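You operate a simulated robot arm through the tools that you are given. There is no shell and no other tool. Be economical: measure what you need, move in short steps, check, and stop when the job is done.

Carry out the task below with a simulated two-armed robot. There is one attempt and no reset: what you move stays moved.

Task
Fetch the green-striped egg from the right end of the hooded bench and set it in the deep orange tub. Put the grey sign labelled "Seconds" from the middle of the black board on the top of the white table and the grey sign marked "Recheck" on the shelf under the roller table. Put the grey basket on the top of the white table. Take the orange crate on the right end of the black board and put it away on the crate dock. Take the grey peg and leave it on the middle of the black board. Lift the red tub lid open. Do these in any order. Set down upright: grey sign.

It is judged by the outcome, as a careful person would: the job done as asked, and still so three seconds after it is handed in. It fails if anything else is knocked over, pushed out of place, dropped, spilled or broken. A push-on lid holds only when it is set on centred and level and pressed home; a screw cap is set on level and turned clockwise until tight.

Robot
Two 7-joint arms with two-finger grippers on one trunk, on a base that drives. Base frame: it is fixed to the floor where the robot stands at the start and does not move with it; the origin is under the middle of the robot, x ahead of it, y to its left, z up. Readings come in m, degrees, newtons and seconds.
The left shoulder is at the start at [0.078, 0.151, 0.963], the right one opposite. With the tool pointing down near the work surface each hand reaches from about 0.1 to 0.7 m from the robot's upright axis, wherever it stands, measured 20 degrees to its own side. Places, roughly: crate dock (34x19 cm) [0.58, -1.02, 0.8]; deep orange tub (12x17x6 cm) [1.3, 0.1, 0.3]; green-striped egg (5x5x7 cm) [0.5, -0.2, 0.9]; grey basket (13x12x11 cm) [0.8, -3.4, 0.8]; grey peg (3x3x5 cm) [0.2, -3.4, 0.8]; grey sign [1, -3.25, 0.75]; middle of the black board [0.9, -3.5, 0.8]; orange crate (35x20x9 cm) [0.5, -3.4, 0.8]; red tub lid [3, -1, 1]; shelf under the roller table [-3.5, -1.6, 0.3]; top of the white table [3.5, 0, 0.8]. Payload 2.54 kg a hand.
Tool frame (each hand has its own): the origin (TCP) lies between the finger pads and is the grasp point; the fingertips stand 0.03 m ahead of it; z points along the fingers, y is the line along which they close. The gripper opens to 0.116 m. The gripper's body begins 0.095 m behind the TCP.
Orientation is that of the tool frame in the base frame, as a unit quaternion [x, y, z, w]. With the fingers straight down and closing along the base's y, the tool's x points along the base's -x, its y along +y and its z along -z.

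Tools
- The arms move only by the tool step_arm. It takes "left_motion", "right_motion" or both (then of equal length, played together; a hand with none holds still); each is text: rows parted by semicolons, each of 7 numbers parted by spaces: the shift along the base's x, y, z in units of 50 mm (1.0 is 50 mm), then the turn, a rotation vector about the base's x, y, z in units of 4 degrees (1.0 is 4 degrees), then the finger opening in m, from 0 to 0.116. In form: x y z rx ry rz gripper; .... A call has 1 to 8 rows; each row shifts and turns the commanded pose from where the row before left it. A call with a number of a shift or a turn outside -1 to 1 is refused whole. Rows are played at 5 a second. More than 0.05 m and 8.6 degrees between two rows, or a gripper value outside its range, and nothing of the call is played. Where a pose cannot be reached the arm comes as near as it can. A force on the tool above 40 N (or 10 N above the force at the start of the call, whichever is more), or a blocked arm, ends the call early, and 0.2 s more pass. Each finger travels about 0.072 m/s and halts on what it meets, pressing with about 27 N; the grip force reading is that of the motor and also rises with nothing between the fingers. The clock runs only during rows and for 0.2 s after the last one: add rows that do not move to give the fingers time. It gives the time, the measured TCP pose, the force on the tool (base axes), the opening and the grip force at its end, in the units of the frame above (readings bear some noise), with the torque about the TCP (base axes, N m) and any sound that the robot's microphone picked up.
- Cameras (640 x 400 px; columns grow to the right, rows downward): "scene" is now at [0.1437, -0.0449, 1.1462]; the picture's right is [-0.52, -0.86, 0.00], its down [0.07, -0.04, -1.00] and it looks along [0.85, -0.52, 0.08] (base axes); focal length 214 px, centre (320, 200). "left" rides on the left gripper at [0.069, 0.015, -0.122] in its tool frame; the picture's right is [-0.21, 0.98, 0.00], its down [-0.83, -0.18, -0.53] and it looks along [-0.52, -0.11, 0.85] (tool axes); focal length 251 px, centre (320, 200). "right" rides on the right gripper at [0.069, -0.015, -0.122] in its tool frame; the picture's right is [0.21, 0.98, 0.00], its down [-0.83, 0.18, -0.53] and it looks along [-0.52, 0.11, 0.85] (tool axes); focal length 251 px, centre (320, 200). There is no depth. A picture from a camera that has moved, and an enlarged one, comes with that camera's place and axes in the base frame and with its lens.
- capture(camera): a new picture of that camera. It takes no simulated time.
- lift_body(by): slides the trunk up (or, below 0, down) by that many m; the arms and the scene camera ride with it, the base frame stays. It gives what a move gives, with no picture.
- steer(legs): drives the robot by 1 to 6 legs, each [ahead, left, turn to the left] in m, m and degrees, along the robot's own axes; the way and the turn of a leg run together, so that a leg with both is an arc; at most 1.5 m and 180 degrees a leg. The arms and the cameras ride along, it lands a little off, and it stops where it bumps. It gives what a move gives.
- aim_head(pan, tilt): turns the head with the scene camera to pan (to the left, within 80 degrees either way) and tilt (down, from -29 to 69), counted from straight ahead of the robot. It gives what a move gives.
- inspect(camera, box): a new picture of the part [left, top, right, bottom] of that camera's present view, enlarged. It takes no simulated time.
- sign_off(): hands the job in; it is judged then, once.

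Go step by step. Nothing tells you exact positions but the pictures and the camera data: compare them with the known pose of the tool, close in by small moves and look again before you grip or let go. The budget is 196 turns and 192 pictures, counting those below and the enlarged ones. Unless the task says otherwise, let go and move clear before handing in, and close with one line.

The tools are called after "Call:" by a JSON object that holds its "op" and its "data". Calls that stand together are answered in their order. step_arm: Moves the arms, as the interface text tells. Its arguments: {"type":"object","properties":{"left_motion":{"type":"string"},"right_motion":{"type":"string"}},"required":[]} The other tools are called the same way: lift_body (by) slides the trunk up or down; steer (legs) drives the base; aim_head (pan, tilt) turns the head that bears the scene camera; capture (camera) takes a picture; inspect (camera, box) takes an enlarged picture of a part of a camera's view; sign_off () hands the job in.

At the start:

```text
time: 0.0
left_ee_pos: [0.4061, -0.0355, 1.1942]
left_tool_rot: [0.001, 1.0, -0.001, 0.0]
left_wrist_force: [-0.1, 0.2, 0.0]
left_moment: [-0.01, 0.01, 0.02]
left_gripper_width: 0.1159
left_grasp_force: 0.0
right_ee_pos: [0.383, -0.4031, 1.1011]
right_tool_rot: [0.0, 1.0, 0.0, 0.0]
right_wrist_force: [0.6, -0.5, -0.1]
right_moment: [-0.01, -0.01, 0.01]
right_gripper_width: 0.1158
right_grasp_force: 0.2
trunk travel left (down, up): [-0.2, 0.089]
robot x, y, heading: [-0.0021, 0.0012, 0.1]
head pan, tilt: [-31.2, -4.6]
```

scene: 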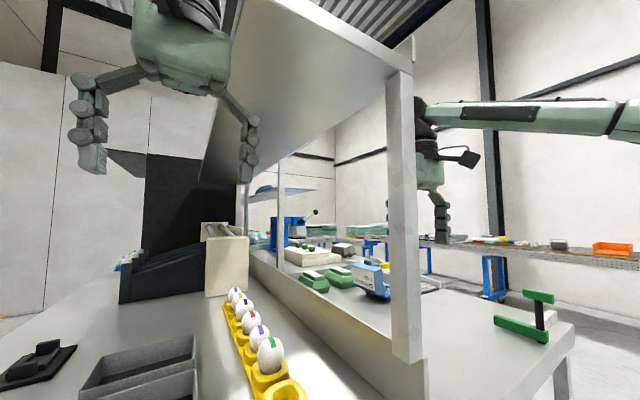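
right: 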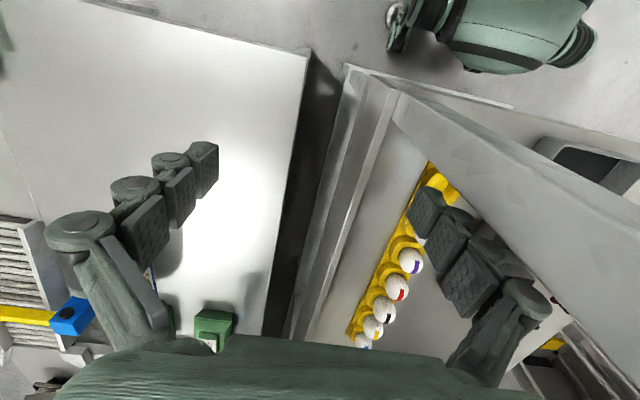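
left: 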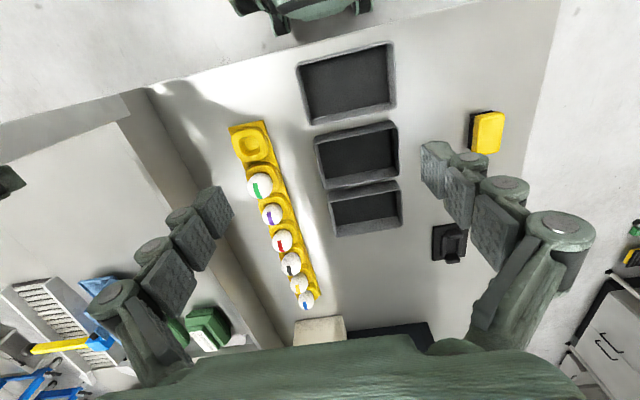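

I see the hooded bench in front with an egg tray, the green-striped egg being nearest. I'll look around first to learn the layout.

Call:
{"op": "aim_head", "data": {"pan": -10, "tilt": 40}}

Call:
{"op": "capture", "data": {"camera": "scene"}}

Call:
{"op": "aim_head", "data": {"pan": -75, "tilt": 15}}

Call:
{"op": "capture", "data": {"camera": "scene"}}

Call:
{"op": "aim_head", "data": {"pan": 60, "tilt": 15}}

Call:
{"op": "capture", "data": {"camera": "scene"}}

```text
time: 1.1
left_ee_pos: [0.4059, -0.0365, 1.1954]
left_tool_rot: [0.0, 1.0, 0.0, 0.0]
left_wrist_force: [0.1, 0.6, 0.2]
left_moment: [0.01, 0.0, 0.01]
left_gripper_width: 0.116
left_grasp_force: 0.0
right_ee_pos: [0.3808, -0.4027, 1.1011]
right_tool_rot: [0.001, 1.0, 0.0, -0.001]
right_wrist_force: [-0.6, -0.7, 0.3]
right_moment: [0.02, -0.02, 0.0]
right_gripper_width: 0.1162
right_grasp_force: 0.0
trunk travel left (down, up): [-0.2, 0.089]
robot x, y, heading: [0.001, -0.0004, -0.1]
head pan, tilt: [-10.0, 40.0]
```

```text
188 pictures are left
camera scene: at [0.1524, -0.0143, 1.0755], right [-0.17, -0.98, 0.0], down [-0.63, 0.11, -0.77], along [0.75, -0.13, -0.64], focal length 214 px, centre (320, 200)
```

scene: 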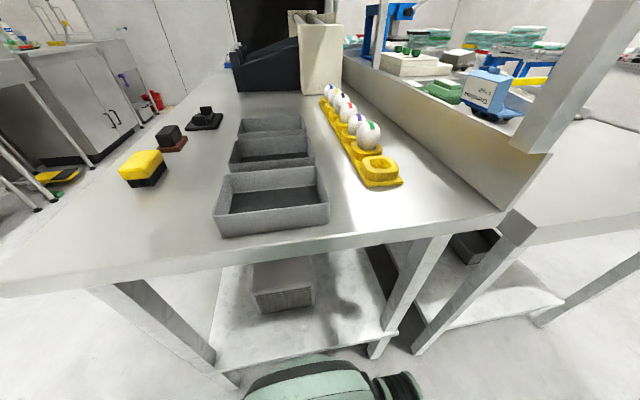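

```text
time: 2.5
left_ee_pos: [0.4057, -0.0363, 1.1943]
left_tool_rot: [0.0, 1.0, 0.0, 0.0]
left_wrist_force: [-0.5, -0.4, -0.9]
left_moment: [-0.03, -0.02, 0.0]
left_gripper_width: 0.1159
left_grasp_force: 0.1
right_ee_pos: [0.3817, -0.4032, 1.102]
right_tool_rot: [0.0, 1.0, 0.0, 0.0]
right_wrist_force: [-0.4, -0.5, -0.1]
right_moment: [-0.03, -0.02, -0.01]
right_gripper_width: 0.1158
right_grasp_force: 0.0
trunk travel left (down, up): [-0.2, 0.089]
robot x, y, heading: [0.0007, 0.0035, -0.2]
head pan, tilt: [-75.0, 15.0]
```

```text
187 pictures are left
camera scene: at [0.0929, -0.0897, 1.1149], right [-0.97, -0.26, 0.0], down [-0.07, 0.25, -0.97], along [0.25, -0.93, -0.26], focal length 214 px, centre (320, 200)
```

scene: 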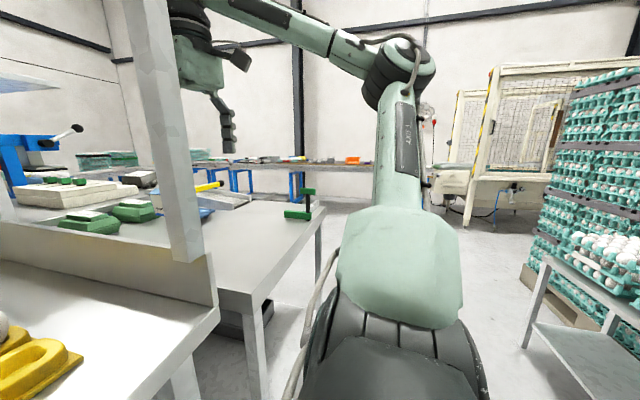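

```text
time: 4.7
left_ee_pos: [0.4062, -0.0357, 1.1947]
left_tool_rot: [0.0, 1.0, 0.0, 0.001]
left_wrist_force: [-0.2, -0.1, -0.4]
left_moment: [0.03, 0.06, -0.01]
left_gripper_width: 0.1161
left_grasp_force: 0.0
right_ee_pos: [0.3823, -0.4035, 1.1029]
right_tool_rot: [0.0, 1.0, 0.0, 0.0]
right_wrist_force: [0.5, 0.9, 0.3]
right_moment: [0.0, 0.02, 0.0]
right_gripper_width: 0.116
right_grasp_force: 0.1
trunk travel left (down, up): [-0.2, 0.089]
robot x, y, heading: [-0.0008, -0.0018, 0.0]
head pan, tilt: [60.0, 15.0]
```

```text
186 pictures are left
camera scene: at [0.1154, 0.0814, 1.115], right [0.87, -0.5, 0.0], down [-0.13, -0.22, -0.97], along [0.48, 0.84, -0.26], focal length 214 px, centre (320, 200)
```

scene: 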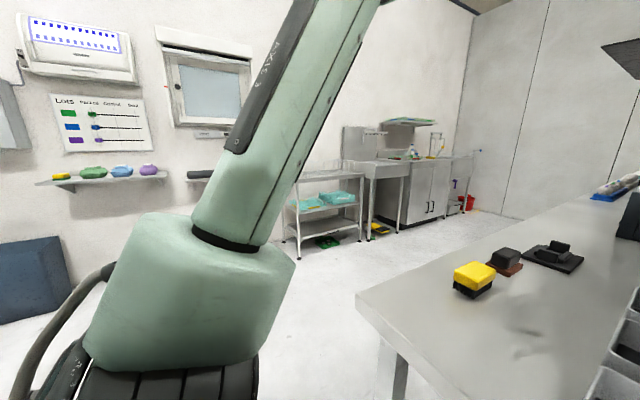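

The bench top is about z 0.83 and the green-striped egg is near (0.54, -0.18, 0.89). I'll bring the left hand above it and look.

Call:
{"op": "step_arm", "data": {"left_motion": "0.54 -0.58 -0.8 0 0 0 0.116;0.54 -0.58 -0.8 0 0 0 0.1;0.54 -0.58 -0.8 0 0 0 0.09;0.54 -0.58 -0.8 0 0 0 0.085;0.54 -0.58 -0.8 0 0 0 0.085"}}

Call:
{"op": "aim_head", "data": {"pan": -15, "tilt": 25}}

Call:
{"op": "capture", "data": {"camera": "left"}}

Call:
{"op": "capture", "data": {"camera": "scene"}}

```text
refused: row 1 steps farther than a row can; nothing moved
```

```text
time: 6.1
left_ee_pos: [0.405, -0.0366, 1.1942]
left_tool_rot: [0.0, 1.0, -0.001, -0.001]
left_wrist_force: [-0.2, -0.8, -0.2]
left_moment: [0.0, 0.04, 0.01]
left_gripper_width: 0.1161
left_grasp_force: 0.0
right_ee_pos: [0.3811, -0.4039, 1.1038]
right_tool_rot: [0.0, 1.0, 0.0, -0.001]
right_wrist_force: [-0.2, -0.1, -0.6]
right_moment: [-0.04, 0.03, 0.03]
right_gripper_width: 0.116
right_grasp_force: 0.1
trunk travel left (down, up): [-0.2, 0.089]
robot x, y, heading: [0.003, 0.0006, -0.1]
head pan, tilt: [-15.0, 25.0]
```

```text
185 pictures are left
camera left: at [0.336, -0.0206, 1.316], right [0.21, 0.98, 0.0], down [0.83, -0.18, 0.53], along [0.52, -0.12, -0.85], focal length 251 px, centre (320, 200)
```

left: 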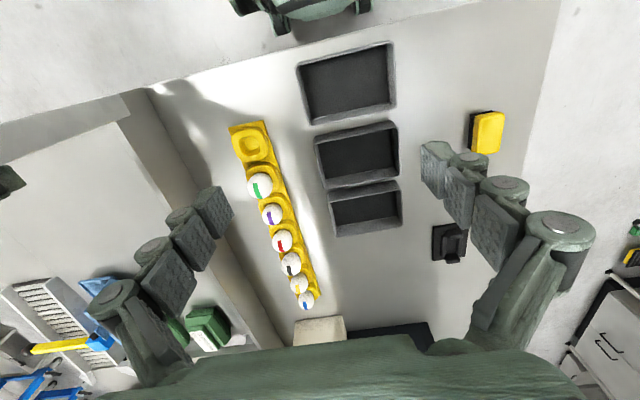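

```text
184 pictures are left
camera scene: at [0.1577, -0.0233, 1.0987], right [-0.26, -0.97, 0.0], down [-0.41, 0.11, -0.91], along [0.88, -0.23, -0.42], focal length 214 px, centre (320, 200)
```

scene: 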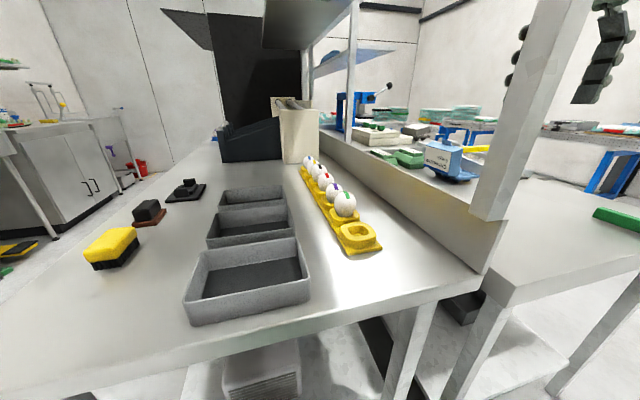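

Steps must stay within 50 mm total; I'll repeat with smaller rows.

Call:
{"op": "step_arm", "data": {"left_motion": "0.34 -0.36 -0.5 0 0 0 0.116;0.34 -0.36 -0.5 0 0 0 0.1;0.34 -0.36 -0.5 0 0 0 0.09;0.34 -0.36 -0.5 0 0 0 0.09;0.34 -0.36 -0.5 0 0 0 0.09;0.34 -0.36 -0.5 0 0 0 0.09;0.34 -0.36 -0.5 0 0 0 0.09;0.34 -0.36 -0.5 0 0 0 0.09"}}

Call:
{"op": "capture", "data": {"camera": "left"}}

Call:
{"op": "capture", "data": {"camera": "scene"}}

```text
time: 7.0
left_ee_pos: [0.4629, -0.0606, 1.1378]
left_tool_rot: [-0.02, 0.999, -0.032, 0.013]
left_wrist_force: [0.4, -0.7, -0.7]
left_moment: [0.02, 0.0, 0.03]
left_gripper_width: 0.09
left_grasp_force: 0.1
right_ee_pos: [0.3841, -0.392, 1.1067]
right_tool_rot: [0.001, 1.0, -0.006, 0.005]
right_wrist_force: [-0.3, 0.8, 1.7]
right_moment: [-0.11, -0.02, -0.01]
right_gripper_width: 0.1156
right_grasp_force: 0.1
trunk travel left (down, up): [-0.2, 0.089]
robot x, y, heading: [-0.0017, 0.0058, 0.6]
head pan, tilt: [-15.0, 25.0]
stopped in row 4 (right hand): the force on the tool passed its limit at 48 N (the readings are from after the stop); the commanded pose is now the measured one
```

```text
183 pictures are left
camera left: at [0.3889, -0.0417, 1.2575], right [0.18, 0.98, -0.06], down [0.82, -0.12, 0.56], along [0.55, -0.15, -0.82], focal length 251 px, centre (320, 200)
```

left: 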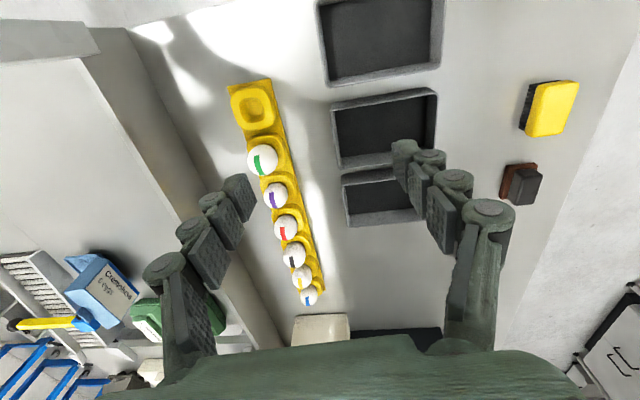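

```text
182 pictures are left
camera scene: at [0.1534, -0.0099, 1.0986], right [-0.25, -0.97, 0.01], down [-0.41, 0.1, -0.91], along [0.88, -0.23, -0.42], focal length 214 px, centre (320, 200)
```

scene: 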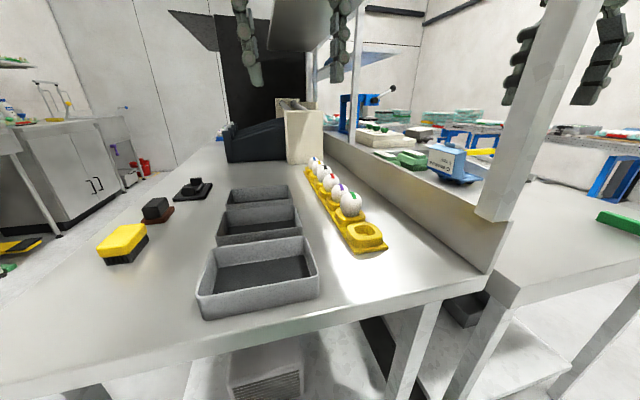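

The right hand's fingers straddle the hood post and it got loaded there. I'll check the right camera before backing that hand off in -x.

Call:
{"op": "capture", "data": {"camera": "right"}}

Call:
{"op": "aim_head", "data": {"pan": -45, "tilt": -10}}

Call:
{"op": "capture", "data": {"camera": "scene"}}

```text
181 pictures are left
camera right: at [0.3134, -0.4045, 1.2283], right [-0.21, 0.98, -0.01], down [0.82, 0.19, 0.54], along [0.53, 0.1, -0.84], focal length 251 px, centre (320, 200)
```

right: 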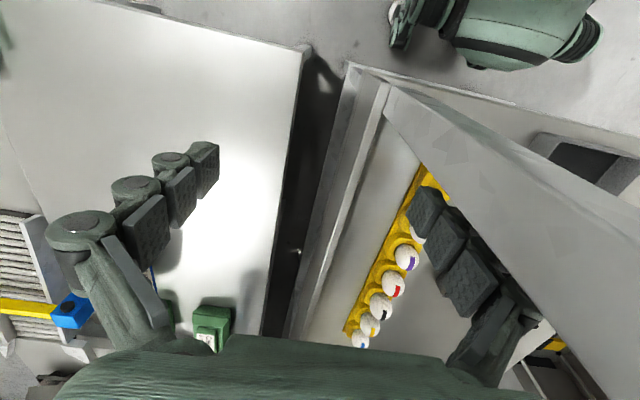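

```text
time: 8.0
left_ee_pos: [0.4617, -0.0611, 1.1399]
left_tool_rot: [-0.018, 0.999, -0.032, 0.011]
left_wrist_force: [-0.5, 0.1, 0.3]
left_moment: [-0.02, -0.04, 0.02]
left_gripper_width: 0.09
left_grasp_force: 0.1
right_ee_pos: [0.3825, -0.3922, 1.1087]
right_tool_rot: [0.004, 1.0, -0.007, 0.005]
right_wrist_force: [0.4, -0.7, 0.8]
right_moment: [-0.01, -0.04, 0.0]
right_gripper_width: 0.1157
right_grasp_force: 0.1
trunk travel left (down, up): [-0.2, 0.089]
robot x, y, heading: [-0.0026, 0.0021, 0.5]
head pan, tilt: [-45.0, -10.0]
```

```text
180 pictures are left
camera scene: at [0.1234, -0.0449, 1.1557], right [-0.7, -0.71, 0.01], down [0.13, -0.13, -0.98], along [0.7, -0.69, 0.19], focal length 214 px, centre (320, 200)
```

scene: 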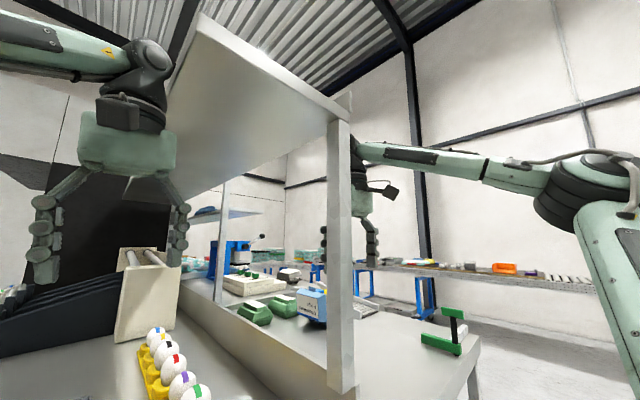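

The left wrist likely touched the hood edge (roof at about z 1.42, y < -0.09), yawing the base. I'll back the right hand off the post, back the left a bit, then lower it before going under.

Call:
{"op": "step_arm", "data": {"left_motion": "0 0.4 -0.2 0 0 0 0.09;0 0 -0.7 0 0 0 0.09;0 0 -0.7 0 0 0 0.09;0 0 -0.7 0 0 0 0.09;0 0 -0.5 0 0 0 0.09", "right_motion": "-0.4 0 0 0 0 0 0.116;-0.6 0 0 0 0 0 0.116;-0.6 0 0 0 0 0 0.116;-0.6 0 0 0 0 0 0.116;-0.4 -0.3 0 0 0 0 0.116"}}

Call:
{"op": "capture", "data": {"camera": "scene"}}

Call:
{"op": "capture", "data": {"camera": "left"}}

```text
time: 8.4
left_ee_pos: [0.4697, -0.0573, 1.1196]
left_tool_rot: [-0.017, 1.0, -0.02, 0.005]
left_wrist_force: [0.6, 1.4, -1.4]
left_moment: [0.01, -0.03, -0.01]
left_gripper_width: 0.0899
left_grasp_force: 0.0
right_ee_pos: [0.3771, -0.3983, 1.1026]
right_tool_rot: [0.008, 1.0, 0.002, 0.012]
right_wrist_force: [-0.3, -0.3, 0.1]
right_moment: [0.01, 0.01, 0.01]
right_gripper_width: 0.1159
right_grasp_force: 0.1
trunk travel left (down, up): [-0.2, 0.089]
robot x, y, heading: [0.0002, 0.0025, 0.2]
head pan, tilt: [-45.0, -10.0]
stopped in row 2 (right hand): the force on the tool passed its limit at 55 N (the readings are from after the stop); the commanded pose is now the measured one
```

```text
179 pictures are left
camera scene: at [0.13, -0.054, 1.1535], right [-0.7, -0.71, 0.0], down [0.12, -0.12, -0.98], along [0.7, -0.69, 0.17], focal length 214 px, centre (320, 200)
```

scene: 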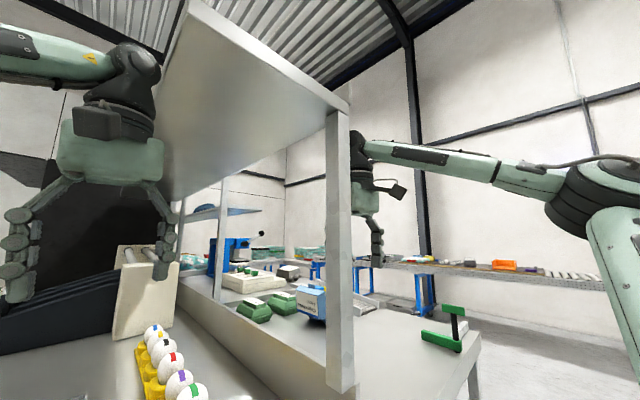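

```text
178 pictures are left
camera left: at [0.3972, -0.04, 1.24], right [0.18, 0.98, -0.04], down [0.83, -0.13, 0.55], along [0.53, -0.13, -0.83], focal length 251 px, centre (320, 200)
```

left: 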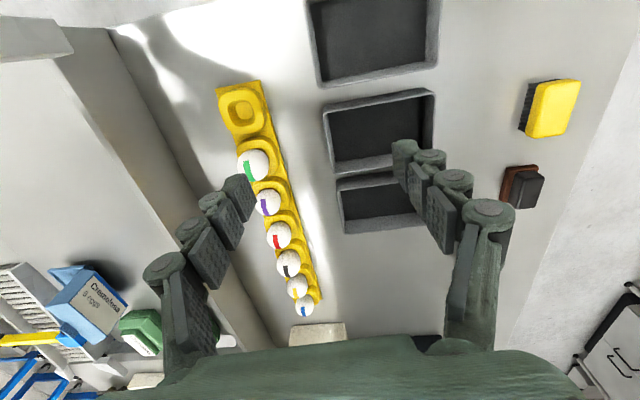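

The right inner finger sits behind the post, so the right hand must go -y first. I'll do that, with the left going down.

Call:
{"op": "step_arm", "data": {"right_motion": "0 -0.5 0 0 0 0 0.116;0 -0.6 0 0 0 0 0.116;0 -0.6 0 0 0 0 0.116;0 -0.6 0 0 0 0 0.116;-0.6 -0.3 0 0 0 0 0.116;-0.6 0 0 0 0 0 0.116;-0.6 0 0 0 0 0 0.116"}}

Call:
{"op": "step_arm", "data": {"left_motion": "0 0.4 -0.3 0 0 0 0.09;0 0 -0.7 0 0 0 0.09;0 0 -0.7 0 0 0 0.09;0 0 -0.7 0 0 0 0.09"}}

Call:
{"op": "capture", "data": {"camera": "scene"}}

Call:
{"op": "capture", "data": {"camera": "left"}}

```text
time: 10.0
left_ee_pos: [0.4694, -0.0575, 1.1201]
left_tool_rot: [-0.014, 1.0, -0.021, 0.007]
left_wrist_force: [-0.1, -0.1, 1.0]
left_moment: [-0.05, -0.01, -0.03]
left_gripper_width: 0.09
left_grasp_force: 0.0
right_ee_pos: [0.2883, -0.5281, 1.1043]
right_tool_rot: [0.009, 1.0, 0.0, 0.01]
right_wrist_force: [0.1, 0.4, 0.9]
right_moment: [-0.03, 0.02, 0.02]
right_gripper_width: 0.1162
right_grasp_force: 0.1
trunk travel left (down, up): [-0.2, 0.089]
robot x, y, heading: [-0.0002, 0.0054, 0.2]
head pan, tilt: [-45.0, -10.0]
```

```text
time: 11.0
left_ee_pos: [0.4642, -0.0417, 1.0015]
left_tool_rot: [-0.011, 1.0, -0.018, 0.008]
left_wrist_force: [0.1, 0.2, -0.2]
left_moment: [0.0, -0.02, 0.04]
left_gripper_width: 0.0901
left_grasp_force: 0.0
right_ee_pos: [0.2849, -0.533, 1.1029]
right_tool_rot: [0.009, 1.0, 0.004, 0.012]
right_wrist_force: [-0.3, 0.5, 1.1]
right_moment: [0.01, -0.02, 0.01]
right_gripper_width: 0.1161
right_grasp_force: 0.0
trunk travel left (down, up): [-0.2, 0.089]
robot x, y, heading: [-0.0023, 0.0006, 0.4]
head pan, tilt: [-45.0, -10.0]
```

```text
177 pictures are left
camera scene: at [0.1287, -0.0571, 1.1544], right [-0.7, -0.71, 0.0], down [0.12, -0.12, -0.98], along [0.7, -0.69, 0.17], focal length 214 px, centre (320, 200)
```

scene: 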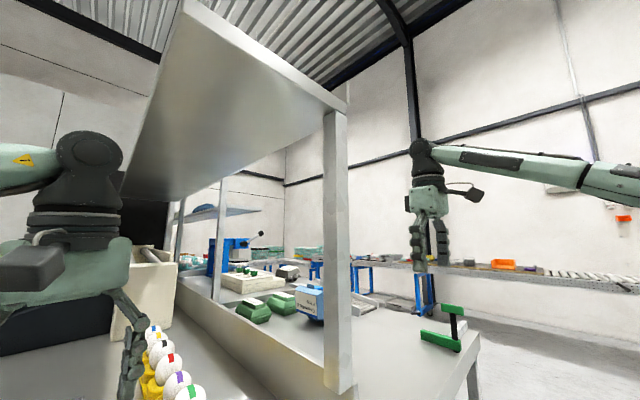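

```text
176 pictures are left
camera left: at [0.3917, -0.0253, 1.1211], right [0.19, 0.98, -0.03], down [0.82, -0.14, 0.55], along [0.54, -0.13, -0.83], focal length 251 px, centre (320, 200)
```

left: 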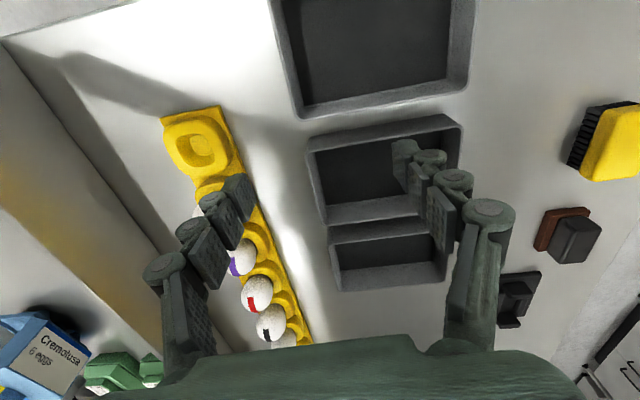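

Left hand is under the hood level now. Moving over the egg, and levelling the tool.

Call:
{"op": "step_arm", "data": {"left_motion": "0.39 -0.69 0 0.25 0.1 -0.15 0.09;0.39 -0.69 0 0.25 0.1 -0.15 0.09;0.39 -0.69 0 0 0 0 0.09;0.39 -0.69 0 0 0 0 0.09;0 0 0 0 0 0 0.09"}}

Call:
{"op": "capture", "data": {"camera": "left"}}

Call:
{"op": "aim_head", "data": {"pan": -20, "tilt": 15}}

Call:
{"op": "capture", "data": {"camera": "scene"}}

```text
time: 12.2
left_ee_pos: [0.5439, -0.1784, 0.9984]
left_tool_rot: [-0.002, 1.0, 0.001, 0.001]
left_wrist_force: [0.4, -1.2, -0.8]
left_moment: [0.01, -0.03, 0.0]
left_gripper_width: 0.0899
left_grasp_force: 0.1
right_ee_pos: [0.2855, -0.5315, 1.1021]
right_tool_rot: [0.009, 1.0, 0.003, 0.013]
right_wrist_force: [-0.3, 0.0, 0.4]
right_moment: [0.02, -0.01, 0.0]
right_gripper_width: 0.1159
right_grasp_force: 0.2
trunk travel left (down, up): [-0.2, 0.089]
robot x, y, heading: [0.0029, 0.0021, 0.2]
head pan, tilt: [-45.0, -10.0]
```

```text
175 pictures are left
camera left: at [0.4737, -0.1645, 1.1197], right [0.21, 0.98, 0.0], down [0.83, -0.18, 0.54], along [0.52, -0.11, -0.84], focal length 251 px, centre (320, 200)
```

left: 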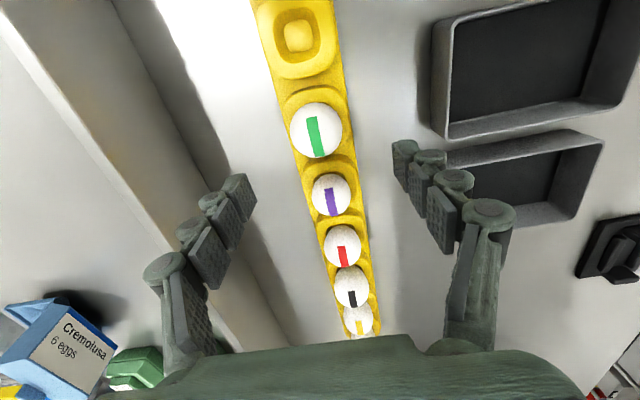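

```text
time: 13.1
left_ee_pos: [0.5435, -0.1784, 0.9977]
left_tool_rot: [-0.002, 1.0, 0.001, 0.001]
left_wrist_force: [-1.1, -0.1, 0.9]
left_moment: [0.03, 0.02, -0.02]
left_gripper_width: 0.0901
left_grasp_force: 0.0
right_ee_pos: [0.2854, -0.532, 1.1023]
right_tool_rot: [0.009, 1.0, 0.003, 0.013]
right_wrist_force: [-0.2, 0.0, 0.5]
right_moment: [-0.01, 0.0, -0.01]
right_gripper_width: 0.1159
right_grasp_force: 0.0
trunk travel left (down, up): [-0.2, 0.089]
robot x, y, heading: [-0.0032, -0.0019, 0.1]
head pan, tilt: [-20.0, 15.0]
```

```text
174 pictures are left
camera scene: at [0.1565, -0.0294, 1.115], right [-0.34, -0.94, 0.0], down [-0.24, 0.09, -0.97], along [0.91, -0.33, -0.26], focal length 214 px, centre (320, 200)
```

scene: 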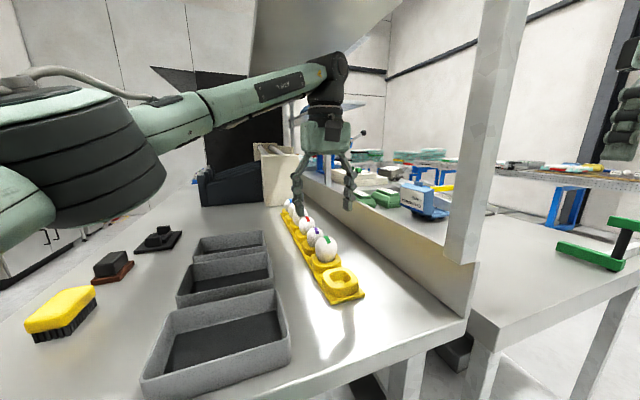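

Egg centre comes to about (0.539, -0.181, 0.895). Descending to z 0.903 with small corrections.

Call:
{"op": "step_arm", "data": {"left_motion": "-0.05 -0.03 -0.5 0 0 0 0.09;-0.04 -0.03 -0.5 0 0 0 0.09;0 0 -0.5 0 0 0 0.09;0 0 -0.4 0 0 0 0.09;0 0 0 0 0 0 0.09"}}

Call:
{"op": "capture", "data": {"camera": "left"}}

Call:
{"op": "inspect", "data": {"camera": "scene", "box": [240, 160, 400, 320]}}

```text
time: 14.3
left_ee_pos: [0.5383, -0.1824, 0.9035]
left_tool_rot: [-0.002, 1.0, 0.0, 0.001]
left_wrist_force: [-0.4, -1.3, 0.1]
left_moment: [-0.02, 0.02, 0.0]
left_gripper_width: 0.0897
left_grasp_force: 0.0
right_ee_pos: [0.2852, -0.5324, 1.1014]
right_tool_rot: [0.009, 1.0, 0.003, 0.013]
right_wrist_force: [-1.0, -0.4, 0.8]
right_moment: [-0.02, 0.01, -0.01]
right_gripper_width: 0.116
right_grasp_force: 0.0
trunk travel left (down, up): [-0.2, 0.089]
robot x, y, heading: [-0.0013, 0.0009, 0.3]
head pan, tilt: [-20.0, 15.0]
```

```text
173 pictures are left
camera left: at [0.4687, -0.1689, 1.0262], right [0.21, 0.98, 0.0], down [0.83, -0.18, 0.54], along [0.52, -0.11, -0.84], focal length 251 px, centre (320, 200)
```

left: 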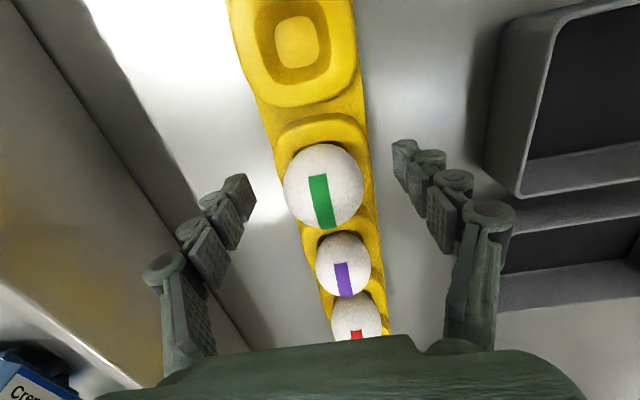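

```text
2.50 times, centred on (320, 240) of scene
camera zoom: at [0.1565, -0.0293, 1.115], right [-0.34, -0.94, 0.0], down [-0.24, 0.09, -0.97], along [0.91, -0.33, -0.26], focal length 536 px, centre (320, 100)
```

zoom: 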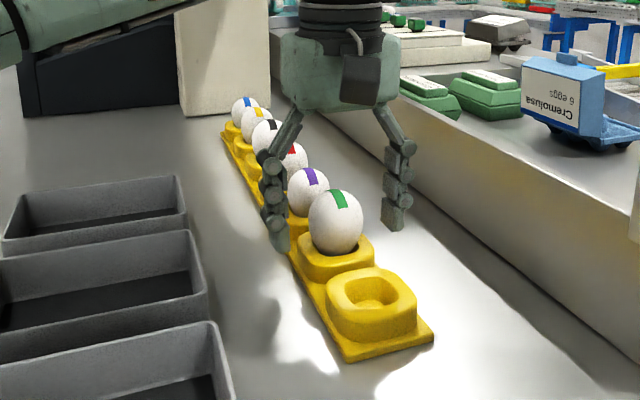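

The fingers bracket the egg. Closing gently.

Call:
{"op": "step_arm", "data": {"left_motion": "0 0 0 0 0 0 0.06;0 0 0 0 0 0 0.05;0 0 0 0 0 0 0.044;0 0 0 0 0 0 0.044"}}

```text
time: 15.3
left_ee_pos: [0.539, -0.1829, 0.9048]
left_tool_rot: [-0.003, 1.0, 0.0, 0.001]
left_wrist_force: [0.4, 3.0, 2.8]
left_moment: [-0.01, 0.01, 0.04]
left_gripper_width: 0.0451
left_grasp_force: 9.2
right_ee_pos: [0.2854, -0.5328, 1.1028]
right_tool_rot: [0.008, 1.0, 0.003, 0.012]
right_wrist_force: [-1.1, -0.1, 0.2]
right_moment: [0.02, 0.0, -0.01]
right_gripper_width: 0.1159
right_grasp_force: 0.2
trunk travel left (down, up): [-0.2, 0.089]
robot x, y, heading: [-0.0013, 0.0014, 0.3]
head pan, tilt: [-20.0, 15.0]
```

Gripped at 45 mm. Lifting a little and checking.

Call:
{"op": "step_arm", "data": {"left_motion": "0 0 0 0 0 0 0.04;0 0 0.4 0 0 0 0.04;0 0 0.6 0 0 0 0.04;0 0 0.5 0 0 0 0.04"}}

Call:
{"op": "inspect", "data": {"camera": "scene", "box": [240, 140, 400, 300]}}

```text
time: 16.3
left_ee_pos: [0.5394, -0.182, 0.9812]
left_tool_rot: [-0.002, 1.0, 0.0, 0.001]
left_wrist_force: [-0.2, -0.2, -0.8]
left_moment: [0.02, -0.06, 0.02]
left_gripper_width: 0.0449
left_grasp_force: 8.7
right_ee_pos: [0.2853, -0.5316, 1.1019]
right_tool_rot: [0.008, 1.0, 0.002, 0.012]
right_wrist_force: [-0.1, -0.3, 0.5]
right_moment: [0.01, 0.02, 0.01]
right_gripper_width: 0.116
right_grasp_force: 0.0
trunk travel left (down, up): [-0.2, 0.089]
robot x, y, heading: [0.0048, 0.0036, 0.3]
head pan, tilt: [-20.0, 15.0]
```

```text
2.50 times, centred on (320, 220) of scene
camera zoom: at [0.1564, -0.0294, 1.1149], right [-0.34, -0.94, 0.0], down [-0.24, 0.09, -0.97], along [0.91, -0.33, -0.26], focal length 536 px, centre (320, 150)
```

zoom: 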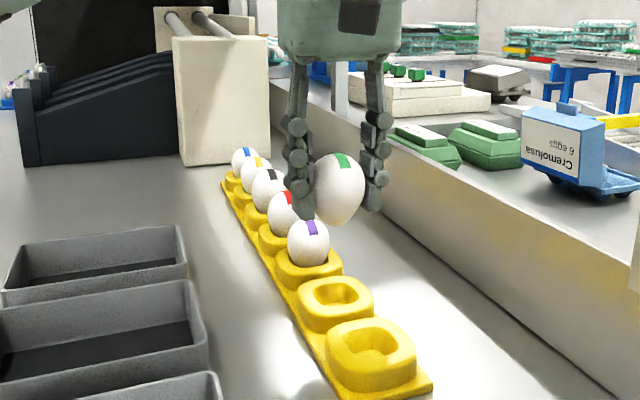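

Egg is held. Withdrawing from under the hood to the left, then back toward the robot.

Call:
{"op": "step_arm", "data": {"left_motion": "-0.2 0.7 0.1 0 0 0 0.04;-0.2 0.8 0.1 0 0 0 0.04;-0.4 0.8 0.1 0 0 0 0.04;-0.5 0.8 0.1 0 0 0 0.04;-0.6 0.7 0.2 0 0 0 0.04;-0.7 0.5 0.2 0 0 0 0.04;-0.7 0.3 0.2 0 0 0 0.04;-0.7 0.3 0.2 0 0 0 0.04", "right_motion": "0 0 0 0 0 0 0.1;0 0 0 0 0 0 0.08;0 0 0 0 0 0 0.06;-0.2 0.4 0 0 0 0 0.04;-0.2 0.5 0 0 0 0 0.03;-0.2 0.5 0 0 0 0 0.03;-0.2 0.5 0 0 0 0 0.03;-0.2 0.4 0 0 0 0 0.03"}}

Call:
{"op": "aim_head", "data": {"pan": 0, "tilt": 50}}

Call:
{"op": "capture", "data": {"camera": "scene"}}

```text
time: 18.1
left_ee_pos: [0.3387, 0.0596, 1.0414]
left_tool_rot: [-0.003, 1.0, 0.0, 0.0]
left_wrist_force: [0.6, -1.2, -1.5]
left_moment: [-0.01, 0.0, 0.0]
left_gripper_width: 0.0447
left_grasp_force: 8.6
right_ee_pos: [0.2339, -0.4162, 1.1027]
right_tool_rot: [0.009, 1.0, 0.003, 0.012]
right_wrist_force: [-0.1, -0.1, 0.4]
right_moment: [-0.01, -0.03, 0.01]
right_gripper_width: 0.0301
right_grasp_force: 0.0
trunk travel left (down, up): [-0.2, 0.089]
robot x, y, heading: [-0.0004, 0.0008, 0.5]
head pan, tilt: [-20.0, 15.0]
```

```text
time: 19.1
left_ee_pos: [0.3404, 0.0598, 1.0391]
left_tool_rot: [-0.002, 1.0, 0.0, 0.001]
left_wrist_force: [28.3, 22.5, -29.3]
left_moment: [-3.38, 1.08, -2.47]
left_gripper_width: 0.0447
left_grasp_force: 9.0
right_ee_pos: [0.2349, -0.4182, 1.1024]
right_tool_rot: [0.009, 1.0, 0.002, 0.013]
right_wrist_force: [0.5, 0.0, -0.1]
right_moment: [-0.03, -0.01, 0.0]
right_gripper_width: 0.0303
right_grasp_force: 0.1
trunk travel left (down, up): [-0.2, 0.089]
robot x, y, heading: [-0.0005, 0.0043, 0.2]
head pan, tilt: [0.0, 50.0]
```

```text
170 pictures are left
camera scene: at [0.151, -0.0003, 1.0702], right [-0.03, -1.0, 0.0], down [-0.69, 0.02, -0.72], along [0.72, -0.02, -0.69], focal length 214 px, centre (320, 200)
```

scene: 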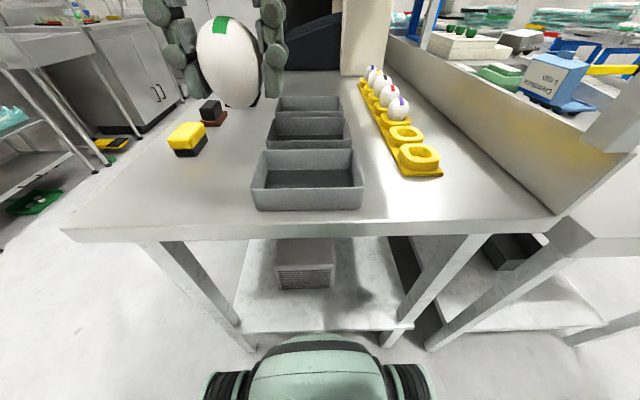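

The head touched the left gripper when turning; moving that hand away to the left at once.

Call:
{"op": "step_arm", "data": {"left_motion": "0.5 0.4 0 0 0 0 0.04;0.2 0.8 0 0 0 0 0.04;0 0.8 0 0 0 0 0.04;0 0.7 0 0 0 0 0.04;0 0.5 0 0 0 0 0.04"}}

Call:
{"op": "aim_head", "data": {"pan": 0, "tilt": 30}}

Call:
{"op": "capture", "data": {"camera": "scene"}}

```text
time: 20.3
left_ee_pos: [0.3734, 0.2233, 1.042]
left_tool_rot: [-0.002, 1.0, 0.0, 0.0]
left_wrist_force: [0.0, -0.7, -0.5]
left_moment: [0.01, -0.01, -0.02]
left_gripper_width: 0.0447
left_grasp_force: 9.0
right_ee_pos: [0.2356, -0.4171, 1.1023]
right_tool_rot: [0.009, 1.0, 0.003, 0.013]
right_wrist_force: [0.4, -0.3, 0.0]
right_moment: [-0.01, 0.03, -0.01]
right_gripper_width: 0.0302
right_grasp_force: 0.2
trunk travel left (down, up): [-0.2, 0.089]
robot x, y, heading: [0.0004, -0.0005, 0.3]
head pan, tilt: [0.0, 50.0]
```

```text
time: 21.2
left_ee_pos: [0.3735, 0.2219, 1.0413]
left_tool_rot: [-0.002, 1.0, 0.0, 0.0]
left_wrist_force: [-0.5, 0.6, -0.3]
left_moment: [0.01, 0.0, 0.01]
left_gripper_width: 0.0448
left_grasp_force: 8.8
right_ee_pos: [0.235, -0.4178, 1.1036]
right_tool_rot: [0.009, 1.0, 0.003, 0.012]
right_wrist_force: [0.0, 0.1, 0.0]
right_moment: [0.03, -0.03, -0.02]
right_gripper_width: 0.0299
right_grasp_force: 0.0
trunk travel left (down, up): [-0.2, 0.089]
robot x, y, heading: [0.002, -0.0035, 0.3]
head pan, tilt: [0.0, 30.0]
```

```text
169 pictures are left
camera scene: at [0.1591, 0.0026, 1.0907], right [0.01, -1.0, 0.0], down [-0.5, 0.0, -0.87], along [0.87, 0.0, -0.5], focal length 214 px, centre (320, 200)
```

scene: 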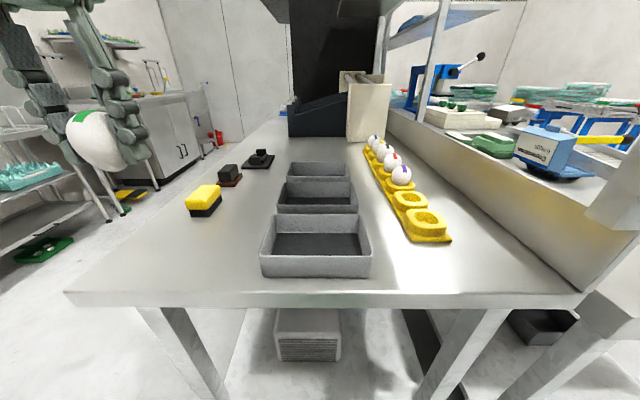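

The bench spans y ±0.35; open floor to the left up to about y 1.7. I'll drive round to the left side and turn to face the bench's under-shelf where the tub should be.

Call:
{"op": "steer", "data": {"legs": [[-0.12, 0, 0], [0, 1.0, 0], [1.2, 0, 0], [0, 0, -90]]}}

Call:
{"op": "aim_head", "data": {"pan": 0, "tilt": 35}}

Call:
{"op": "capture", "data": {"camera": "scene"}}

```text
time: 41.4
left_ee_pos: [1.31, 0.6457, 1.0417]
left_tool_rot: [0.695, 0.719, 0.0, 0.0]
left_wrist_force: [0.5, 0.9, -0.8]
left_moment: [-0.03, 0.02, 0.02]
left_gripper_width: 0.0451
left_grasp_force: 8.9
right_ee_pos: [0.6683, 0.765, 1.1035]
right_tool_rot: [0.702, 0.712, -0.006, 0.01]
right_wrist_force: [0.3, 0.1, -0.3]
right_moment: [-0.02, 0.01, -0.02]
right_gripper_width: 0.0299
right_grasp_force: 0.0
trunk travel left (down, up): [-0.2, 0.089]
robot x, y, heading: [1.0772, 1.0053, -87.9]
head pan, tilt: [0.0, 30.0]
```

```text
time: 42.1
left_ee_pos: [1.3102, 0.6433, 1.0423]
left_tool_rot: [0.695, 0.719, -0.001, 0.001]
left_wrist_force: [0.3, 0.3, 0.5]
left_moment: [0.04, -0.01, 0.04]
left_gripper_width: 0.045
left_grasp_force: 8.4
right_ee_pos: [0.6674, 0.7653, 1.1023]
right_tool_rot: [0.702, 0.712, -0.007, 0.011]
right_wrist_force: [-0.5, 0.6, 0.3]
right_moment: [0.01, 0.01, 0.01]
right_gripper_width: 0.0299
right_grasp_force: 0.0
trunk travel left (down, up): [-0.2, 0.089]
robot x, y, heading: [1.0761, 1.0138, -87.8]
head pan, tilt: [0.0, 35.0]
```

```text
168 pictures are left
camera scene: at [1.0846, 0.8567, 1.083], right [-1.0, -0.04, 0.0], down [-0.02, 0.57, -0.82], along [0.03, -0.82, -0.57], focal length 214 px, centre (320, 200)
```

scene: 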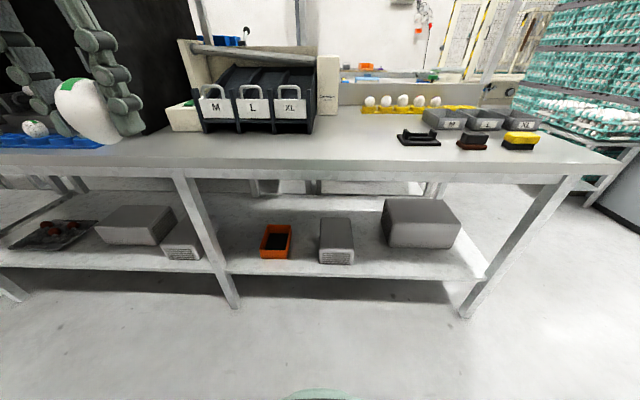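

The orange tub is on the lower shelf at about (1.33, 0.11, 0.3). I'll lower the trunk, then lower the left hand in front of the bench while pitching the fingers forward 45°.

Call:
{"op": "lift_body", "data": {"by": -0.2}}

Call:
{"op": "step_arm", "data": {"left_motion": "0 -0.3 -0.6 -1 0 0 0.04;0 -0.3 -0.6 -1 0 0 0.04;0 -0.3 -0.7 -1 0 0 0.04;0 -0.3 -0.7 -1 0 0 0.04;0 -0.3 -0.7 -1 0 0 0.04;0 -0.3 -0.7 -1 0 0 0.04;0 -0.3 -0.7 -1 0 0 0.04;0 -0.3 -0.7 -1 0 0 0.04"}}

Call:
{"op": "capture", "data": {"camera": "scene"}}

Call:
{"op": "capture", "data": {"camera": "left"}}

```text
time: 44.3
left_ee_pos: [1.3092, 0.6446, 0.8427]
left_tool_rot: [0.695, 0.719, 0.0, 0.0]
left_wrist_force: [-0.1, 0.8, -0.4]
left_moment: [0.03, 0.0, -0.01]
left_gripper_width: 0.0448
left_grasp_force: 8.8
right_ee_pos: [0.6654, 0.7631, 0.9025]
right_tool_rot: [0.702, 0.712, -0.007, 0.011]
right_wrist_force: [0.3, 0.2, 0.7]
right_moment: [0.02, -0.02, -0.04]
right_gripper_width: 0.0298
right_grasp_force: 0.0
trunk travel left (down, up): [0.0, 0.289]
robot x, y, heading: [1.0789, 1.0118, -87.9]
head pan, tilt: [0.0, 35.0]
```

```text
time: 46.1
left_ee_pos: [1.3106, 0.5246, 0.5721]
left_tool_rot: [0.668, 0.69, -0.199, 0.194]
left_wrist_force: [-0.2, 0.8, -0.6]
left_moment: [0.02, 0.0, 0.01]
left_gripper_width: 0.045
left_grasp_force: 8.7
right_ee_pos: [0.6674, 0.7636, 0.9013]
right_tool_rot: [0.702, 0.712, -0.007, 0.01]
right_wrist_force: [-0.1, -0.3, 0.0]
right_moment: [-0.01, -0.01, 0.0]
right_gripper_width: 0.0299
right_grasp_force: 0.1
trunk travel left (down, up): [0.0, 0.289]
robot x, y, heading: [1.0807, 1.0102, -88.0]
head pan, tilt: [0.0, 35.0]
```

```text
167 pictures are left
camera scene: at [1.0845, 0.8567, 0.883], right [-1.0, -0.04, 0.0], down [-0.02, 0.57, -0.82], along [0.03, -0.82, -0.57], focal length 214 px, centre (320, 200)
```

scene: 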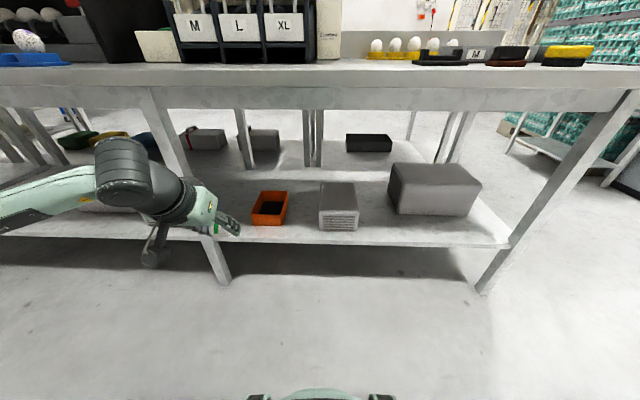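

```text
166 pictures are left
camera left: at [1.3217, 0.6482, 0.6371], right [0.98, -0.15, 0.1], down [-0.15, -0.42, 0.89], along [-0.1, -0.89, -0.44], focal length 251 px, centre (320, 200)
```

left: 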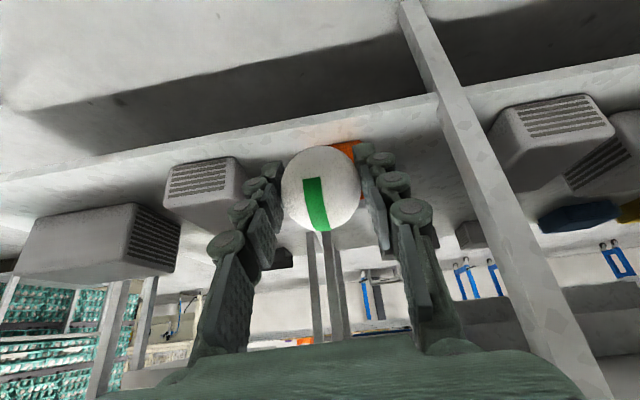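

Tub is straight beyond the egg. Lower further so the wrist clears the bench apron, then I'll drive ahead.

Call:
{"op": "step_arm", "data": {"left_motion": "0 0 -0.7 -1 0 0 0.04;0 0 -0.7 -1 0 0 0.04;0 0 -0.7 -1 0 0 0.04;0 0 -0.7 0 0 0 0.04"}}

Call:
{"op": "steer", "data": {"legs": [[0.15, 0.04, -2]]}}

Call:
{"op": "capture", "data": {"camera": "scene"}}

Call:
{"op": "capture", "data": {"camera": "left"}}

```text
time: 47.1
left_ee_pos: [1.3119, 0.523, 0.4367]
left_tool_rot: [0.645, 0.667, -0.269, 0.258]
left_wrist_force: [-0.7, -0.8, -0.8]
left_moment: [-0.01, 0.01, 0.04]
left_gripper_width: 0.045
left_grasp_force: 9.3
left hand out of reach, approached as far as the arm can: row 4
right_ee_pos: [0.6666, 0.764, 0.9023]
right_tool_rot: [0.702, 0.712, -0.007, 0.01]
right_wrist_force: [-0.6, 0.2, 0.7]
right_moment: [-0.02, -0.01, 0.01]
right_gripper_width: 0.0301
right_grasp_force: 0.0
trunk travel left (down, up): [0.0, 0.289]
robot x, y, heading: [1.0776, 1.0128, -87.6]
head pan, tilt: [0.0, 35.0]
```

```text
time: 48.5
left_ee_pos: [1.3368, 0.3677, 0.4367]
left_tool_rot: [0.656, 0.656, -0.273, 0.254]
left_wrist_force: [-0.1, 0.7, -0.7]
left_moment: [0.04, 0.03, 0.01]
left_gripper_width: 0.045
left_grasp_force: 8.7
right_ee_pos: [0.7013, 0.6305, 0.902]
right_tool_rot: [0.715, 0.699, -0.007, 0.011]
right_wrist_force: [-0.7, 0.6, -0.2]
right_moment: [0.0, 0.02, -0.02]
right_gripper_width: 0.0301
right_grasp_force: 0.0
trunk travel left (down, up): [0.0, 0.289]
robot x, y, heading: [1.1197, 0.8637, -89.8]
head pan, tilt: [0.0, 35.0]
```

```text
165 pictures are left
camera scene: at [1.1216, 0.7076, 0.883], right [-1.0, 0.0, 0.0], down [0.0, 0.57, -0.82], along [0.0, -0.82, -0.57], focal length 214 px, centre (320, 200)
```

scene: 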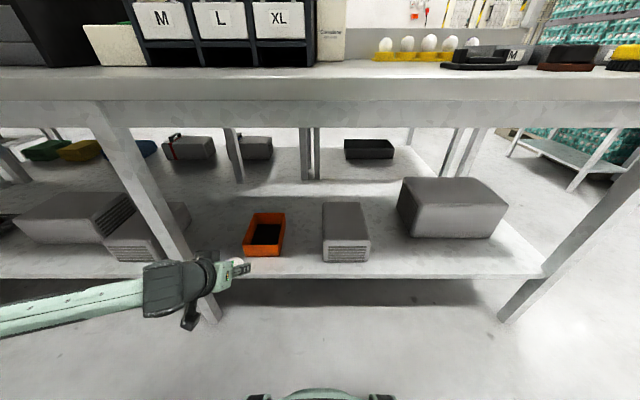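

```text
164 pictures are left
camera left: at [1.3535, 0.5001, 0.476], right [0.98, -0.17, 0.12], down [-0.16, -0.23, 0.96], along [-0.13, -0.96, -0.25], focal length 251 px, centre (320, 200)
```

left: 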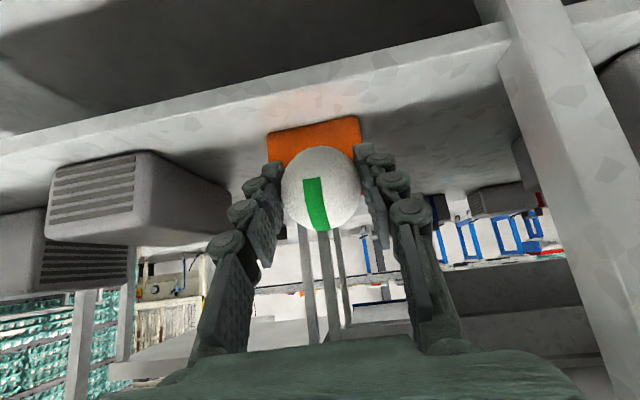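

The elbow sticks out toward the bench leg at x≈1.55, so instead of driving closer I'll extend the arm, which draws the elbow in.

Call:
{"op": "step_arm", "data": {"left_motion": "0 -0.8 0 0 0 0 0.04;0 -0.8 0 0 0 0 0.04;0 -0.8 0 0 0 0 0.04"}}

Call:
{"op": "capture", "data": {"camera": "scene"}}

```text
time: 49.3
left_ee_pos: [1.3364, 0.248, 0.4374]
left_tool_rot: [0.657, 0.656, -0.272, 0.253]
left_wrist_force: [-0.2, -0.4, -0.6]
left_moment: [0.0, 0.0, -0.01]
left_gripper_width: 0.0451
left_grasp_force: 9.5
right_ee_pos: [0.7007, 0.6301, 0.9034]
right_tool_rot: [0.716, 0.698, -0.007, 0.01]
right_wrist_force: [1.1, -0.1, -0.6]
right_moment: [-0.01, 0.03, 0.03]
right_gripper_width: 0.03
right_grasp_force: 0.0
trunk travel left (down, up): [0.0, 0.289]
robot x, y, heading: [1.1221, 0.8624, -90.0]
head pan, tilt: [0.0, 35.0]
```

```text
163 pictures are left
camera scene: at [1.1216, 0.7076, 0.883], right [-1.0, 0.0, 0.0], down [0.0, 0.57, -0.82], along [0.0, -0.82, -0.57], focal length 214 px, centre (320, 200)
```

scene: 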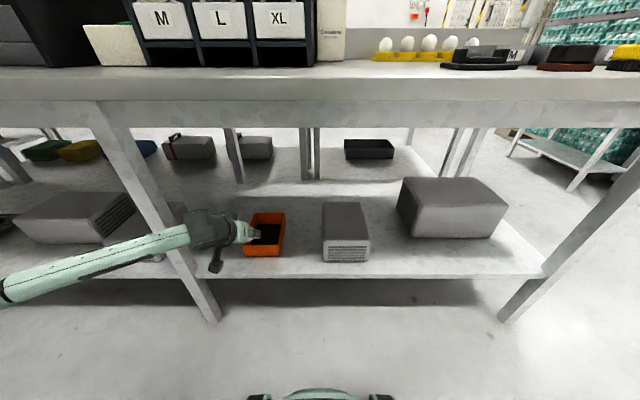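

The forearm points nearly at the leg; I'll shift the base right while turning left about 20° so the forearm angles away from the leg.

Call:
{"op": "steer", "data": {"legs": [[0, -0.25, 20], [0.12, 0, 0]]}}

Call:
{"op": "capture", "data": {"camera": "scene"}}

```text
time: 53.1
left_ee_pos: [1.3348, 0.2081, 0.4368]
left_tool_rot: [0.531, 0.761, -0.223, 0.297]
left_wrist_force: [0.1, -0.3, -0.6]
left_moment: [0.01, 0.01, 0.03]
left_gripper_width: 0.045
left_grasp_force: 9.5
right_ee_pos: [0.6063, 0.3456, 0.9023]
right_tool_rot: [0.581, 0.814, -0.006, 0.012]
right_wrist_force: [0.1, 0.8, 0.0]
right_moment: [-0.01, -0.01, -0.02]
right_gripper_width: 0.0299
right_grasp_force: 0.1
trunk travel left (down, up): [0.0, 0.289]
robot x, y, heading: [0.9179, 0.7083, -69.6]
head pan, tilt: [0.0, 35.0]
```

```text
162 pictures are left
camera scene: at [0.9733, 0.5635, 0.883], right [-0.94, -0.35, 0.0], down [-0.2, 0.54, -0.82], along [0.28, -0.77, -0.57], focal length 214 px, centre (320, 200)
```

scene: 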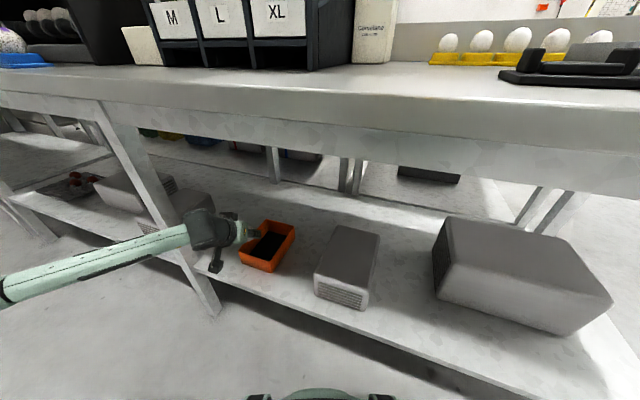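

Forearm now clears the leg. Moving the egg over the tub centre (about 1.335, 0.118), and raising the right hand for clearance over the bench.

Call:
{"op": "step_arm", "data": {"left_motion": "0 -0.6 -0.1 0 0 0 0.04;0 -0.6 -0.2 0 0 0 0.04;0 -0.6 -0.2 0 0 0 0.04", "right_motion": "0 0 0.5 0 0 0 0.03;0 0 0.5 0 0 0 0.03;0 0 0.5 0 0 0 0.03"}}

Call:
{"op": "capture", "data": {"camera": "left"}}

Call:
{"op": "inspect", "data": {"camera": "scene", "box": [180, 180, 340, 300]}}

```text
time: 53.9
left_ee_pos: [1.3351, 0.1166, 0.4114]
left_tool_rot: [0.531, 0.762, -0.223, 0.297]
left_wrist_force: [-0.6, 0.0, -1.8]
left_moment: [0.02, 0.01, 0.01]
left_gripper_width: 0.045
left_grasp_force: 9.3
right_ee_pos: [0.6098, 0.3385, 0.9546]
right_tool_rot: [0.581, 0.814, -0.006, 0.012]
right_wrist_force: [-0.4, 0.0, -0.2]
right_moment: [-0.03, -0.03, -0.01]
right_gripper_width: 0.03
right_grasp_force: 0.0
right hand out of reach, approached as far as the arm can: row 3
trunk travel left (down, up): [0.0, 0.289]
robot x, y, heading: [0.917, 0.7089, -69.6]
head pan, tilt: [0.0, 35.0]
```

```text
161 pictures are left
camera left: at [1.3041, 0.2478, 0.4505], right [0.98, 0.18, 0.12], down [-0.07, -0.27, 0.96], along [0.21, -0.95, -0.25], focal length 251 px, centre (320, 200)
```

left: 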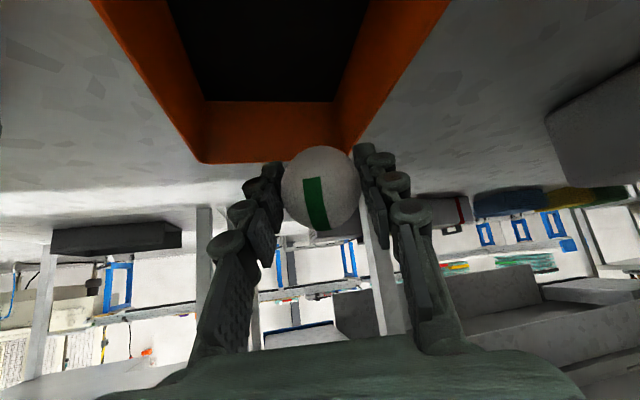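

```text
3.33 times, centred on (260, 240) of scene
camera zoom: at [0.9733, 0.5636, 0.883], right [-0.94, -0.35, 0.0], down [-0.2, 0.54, -0.82], along [0.28, -0.77, -0.57], focal length 715 px, centre (520, 67)
```

zoom: 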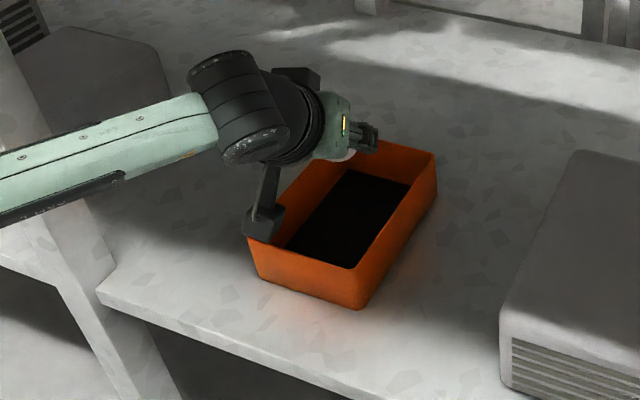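

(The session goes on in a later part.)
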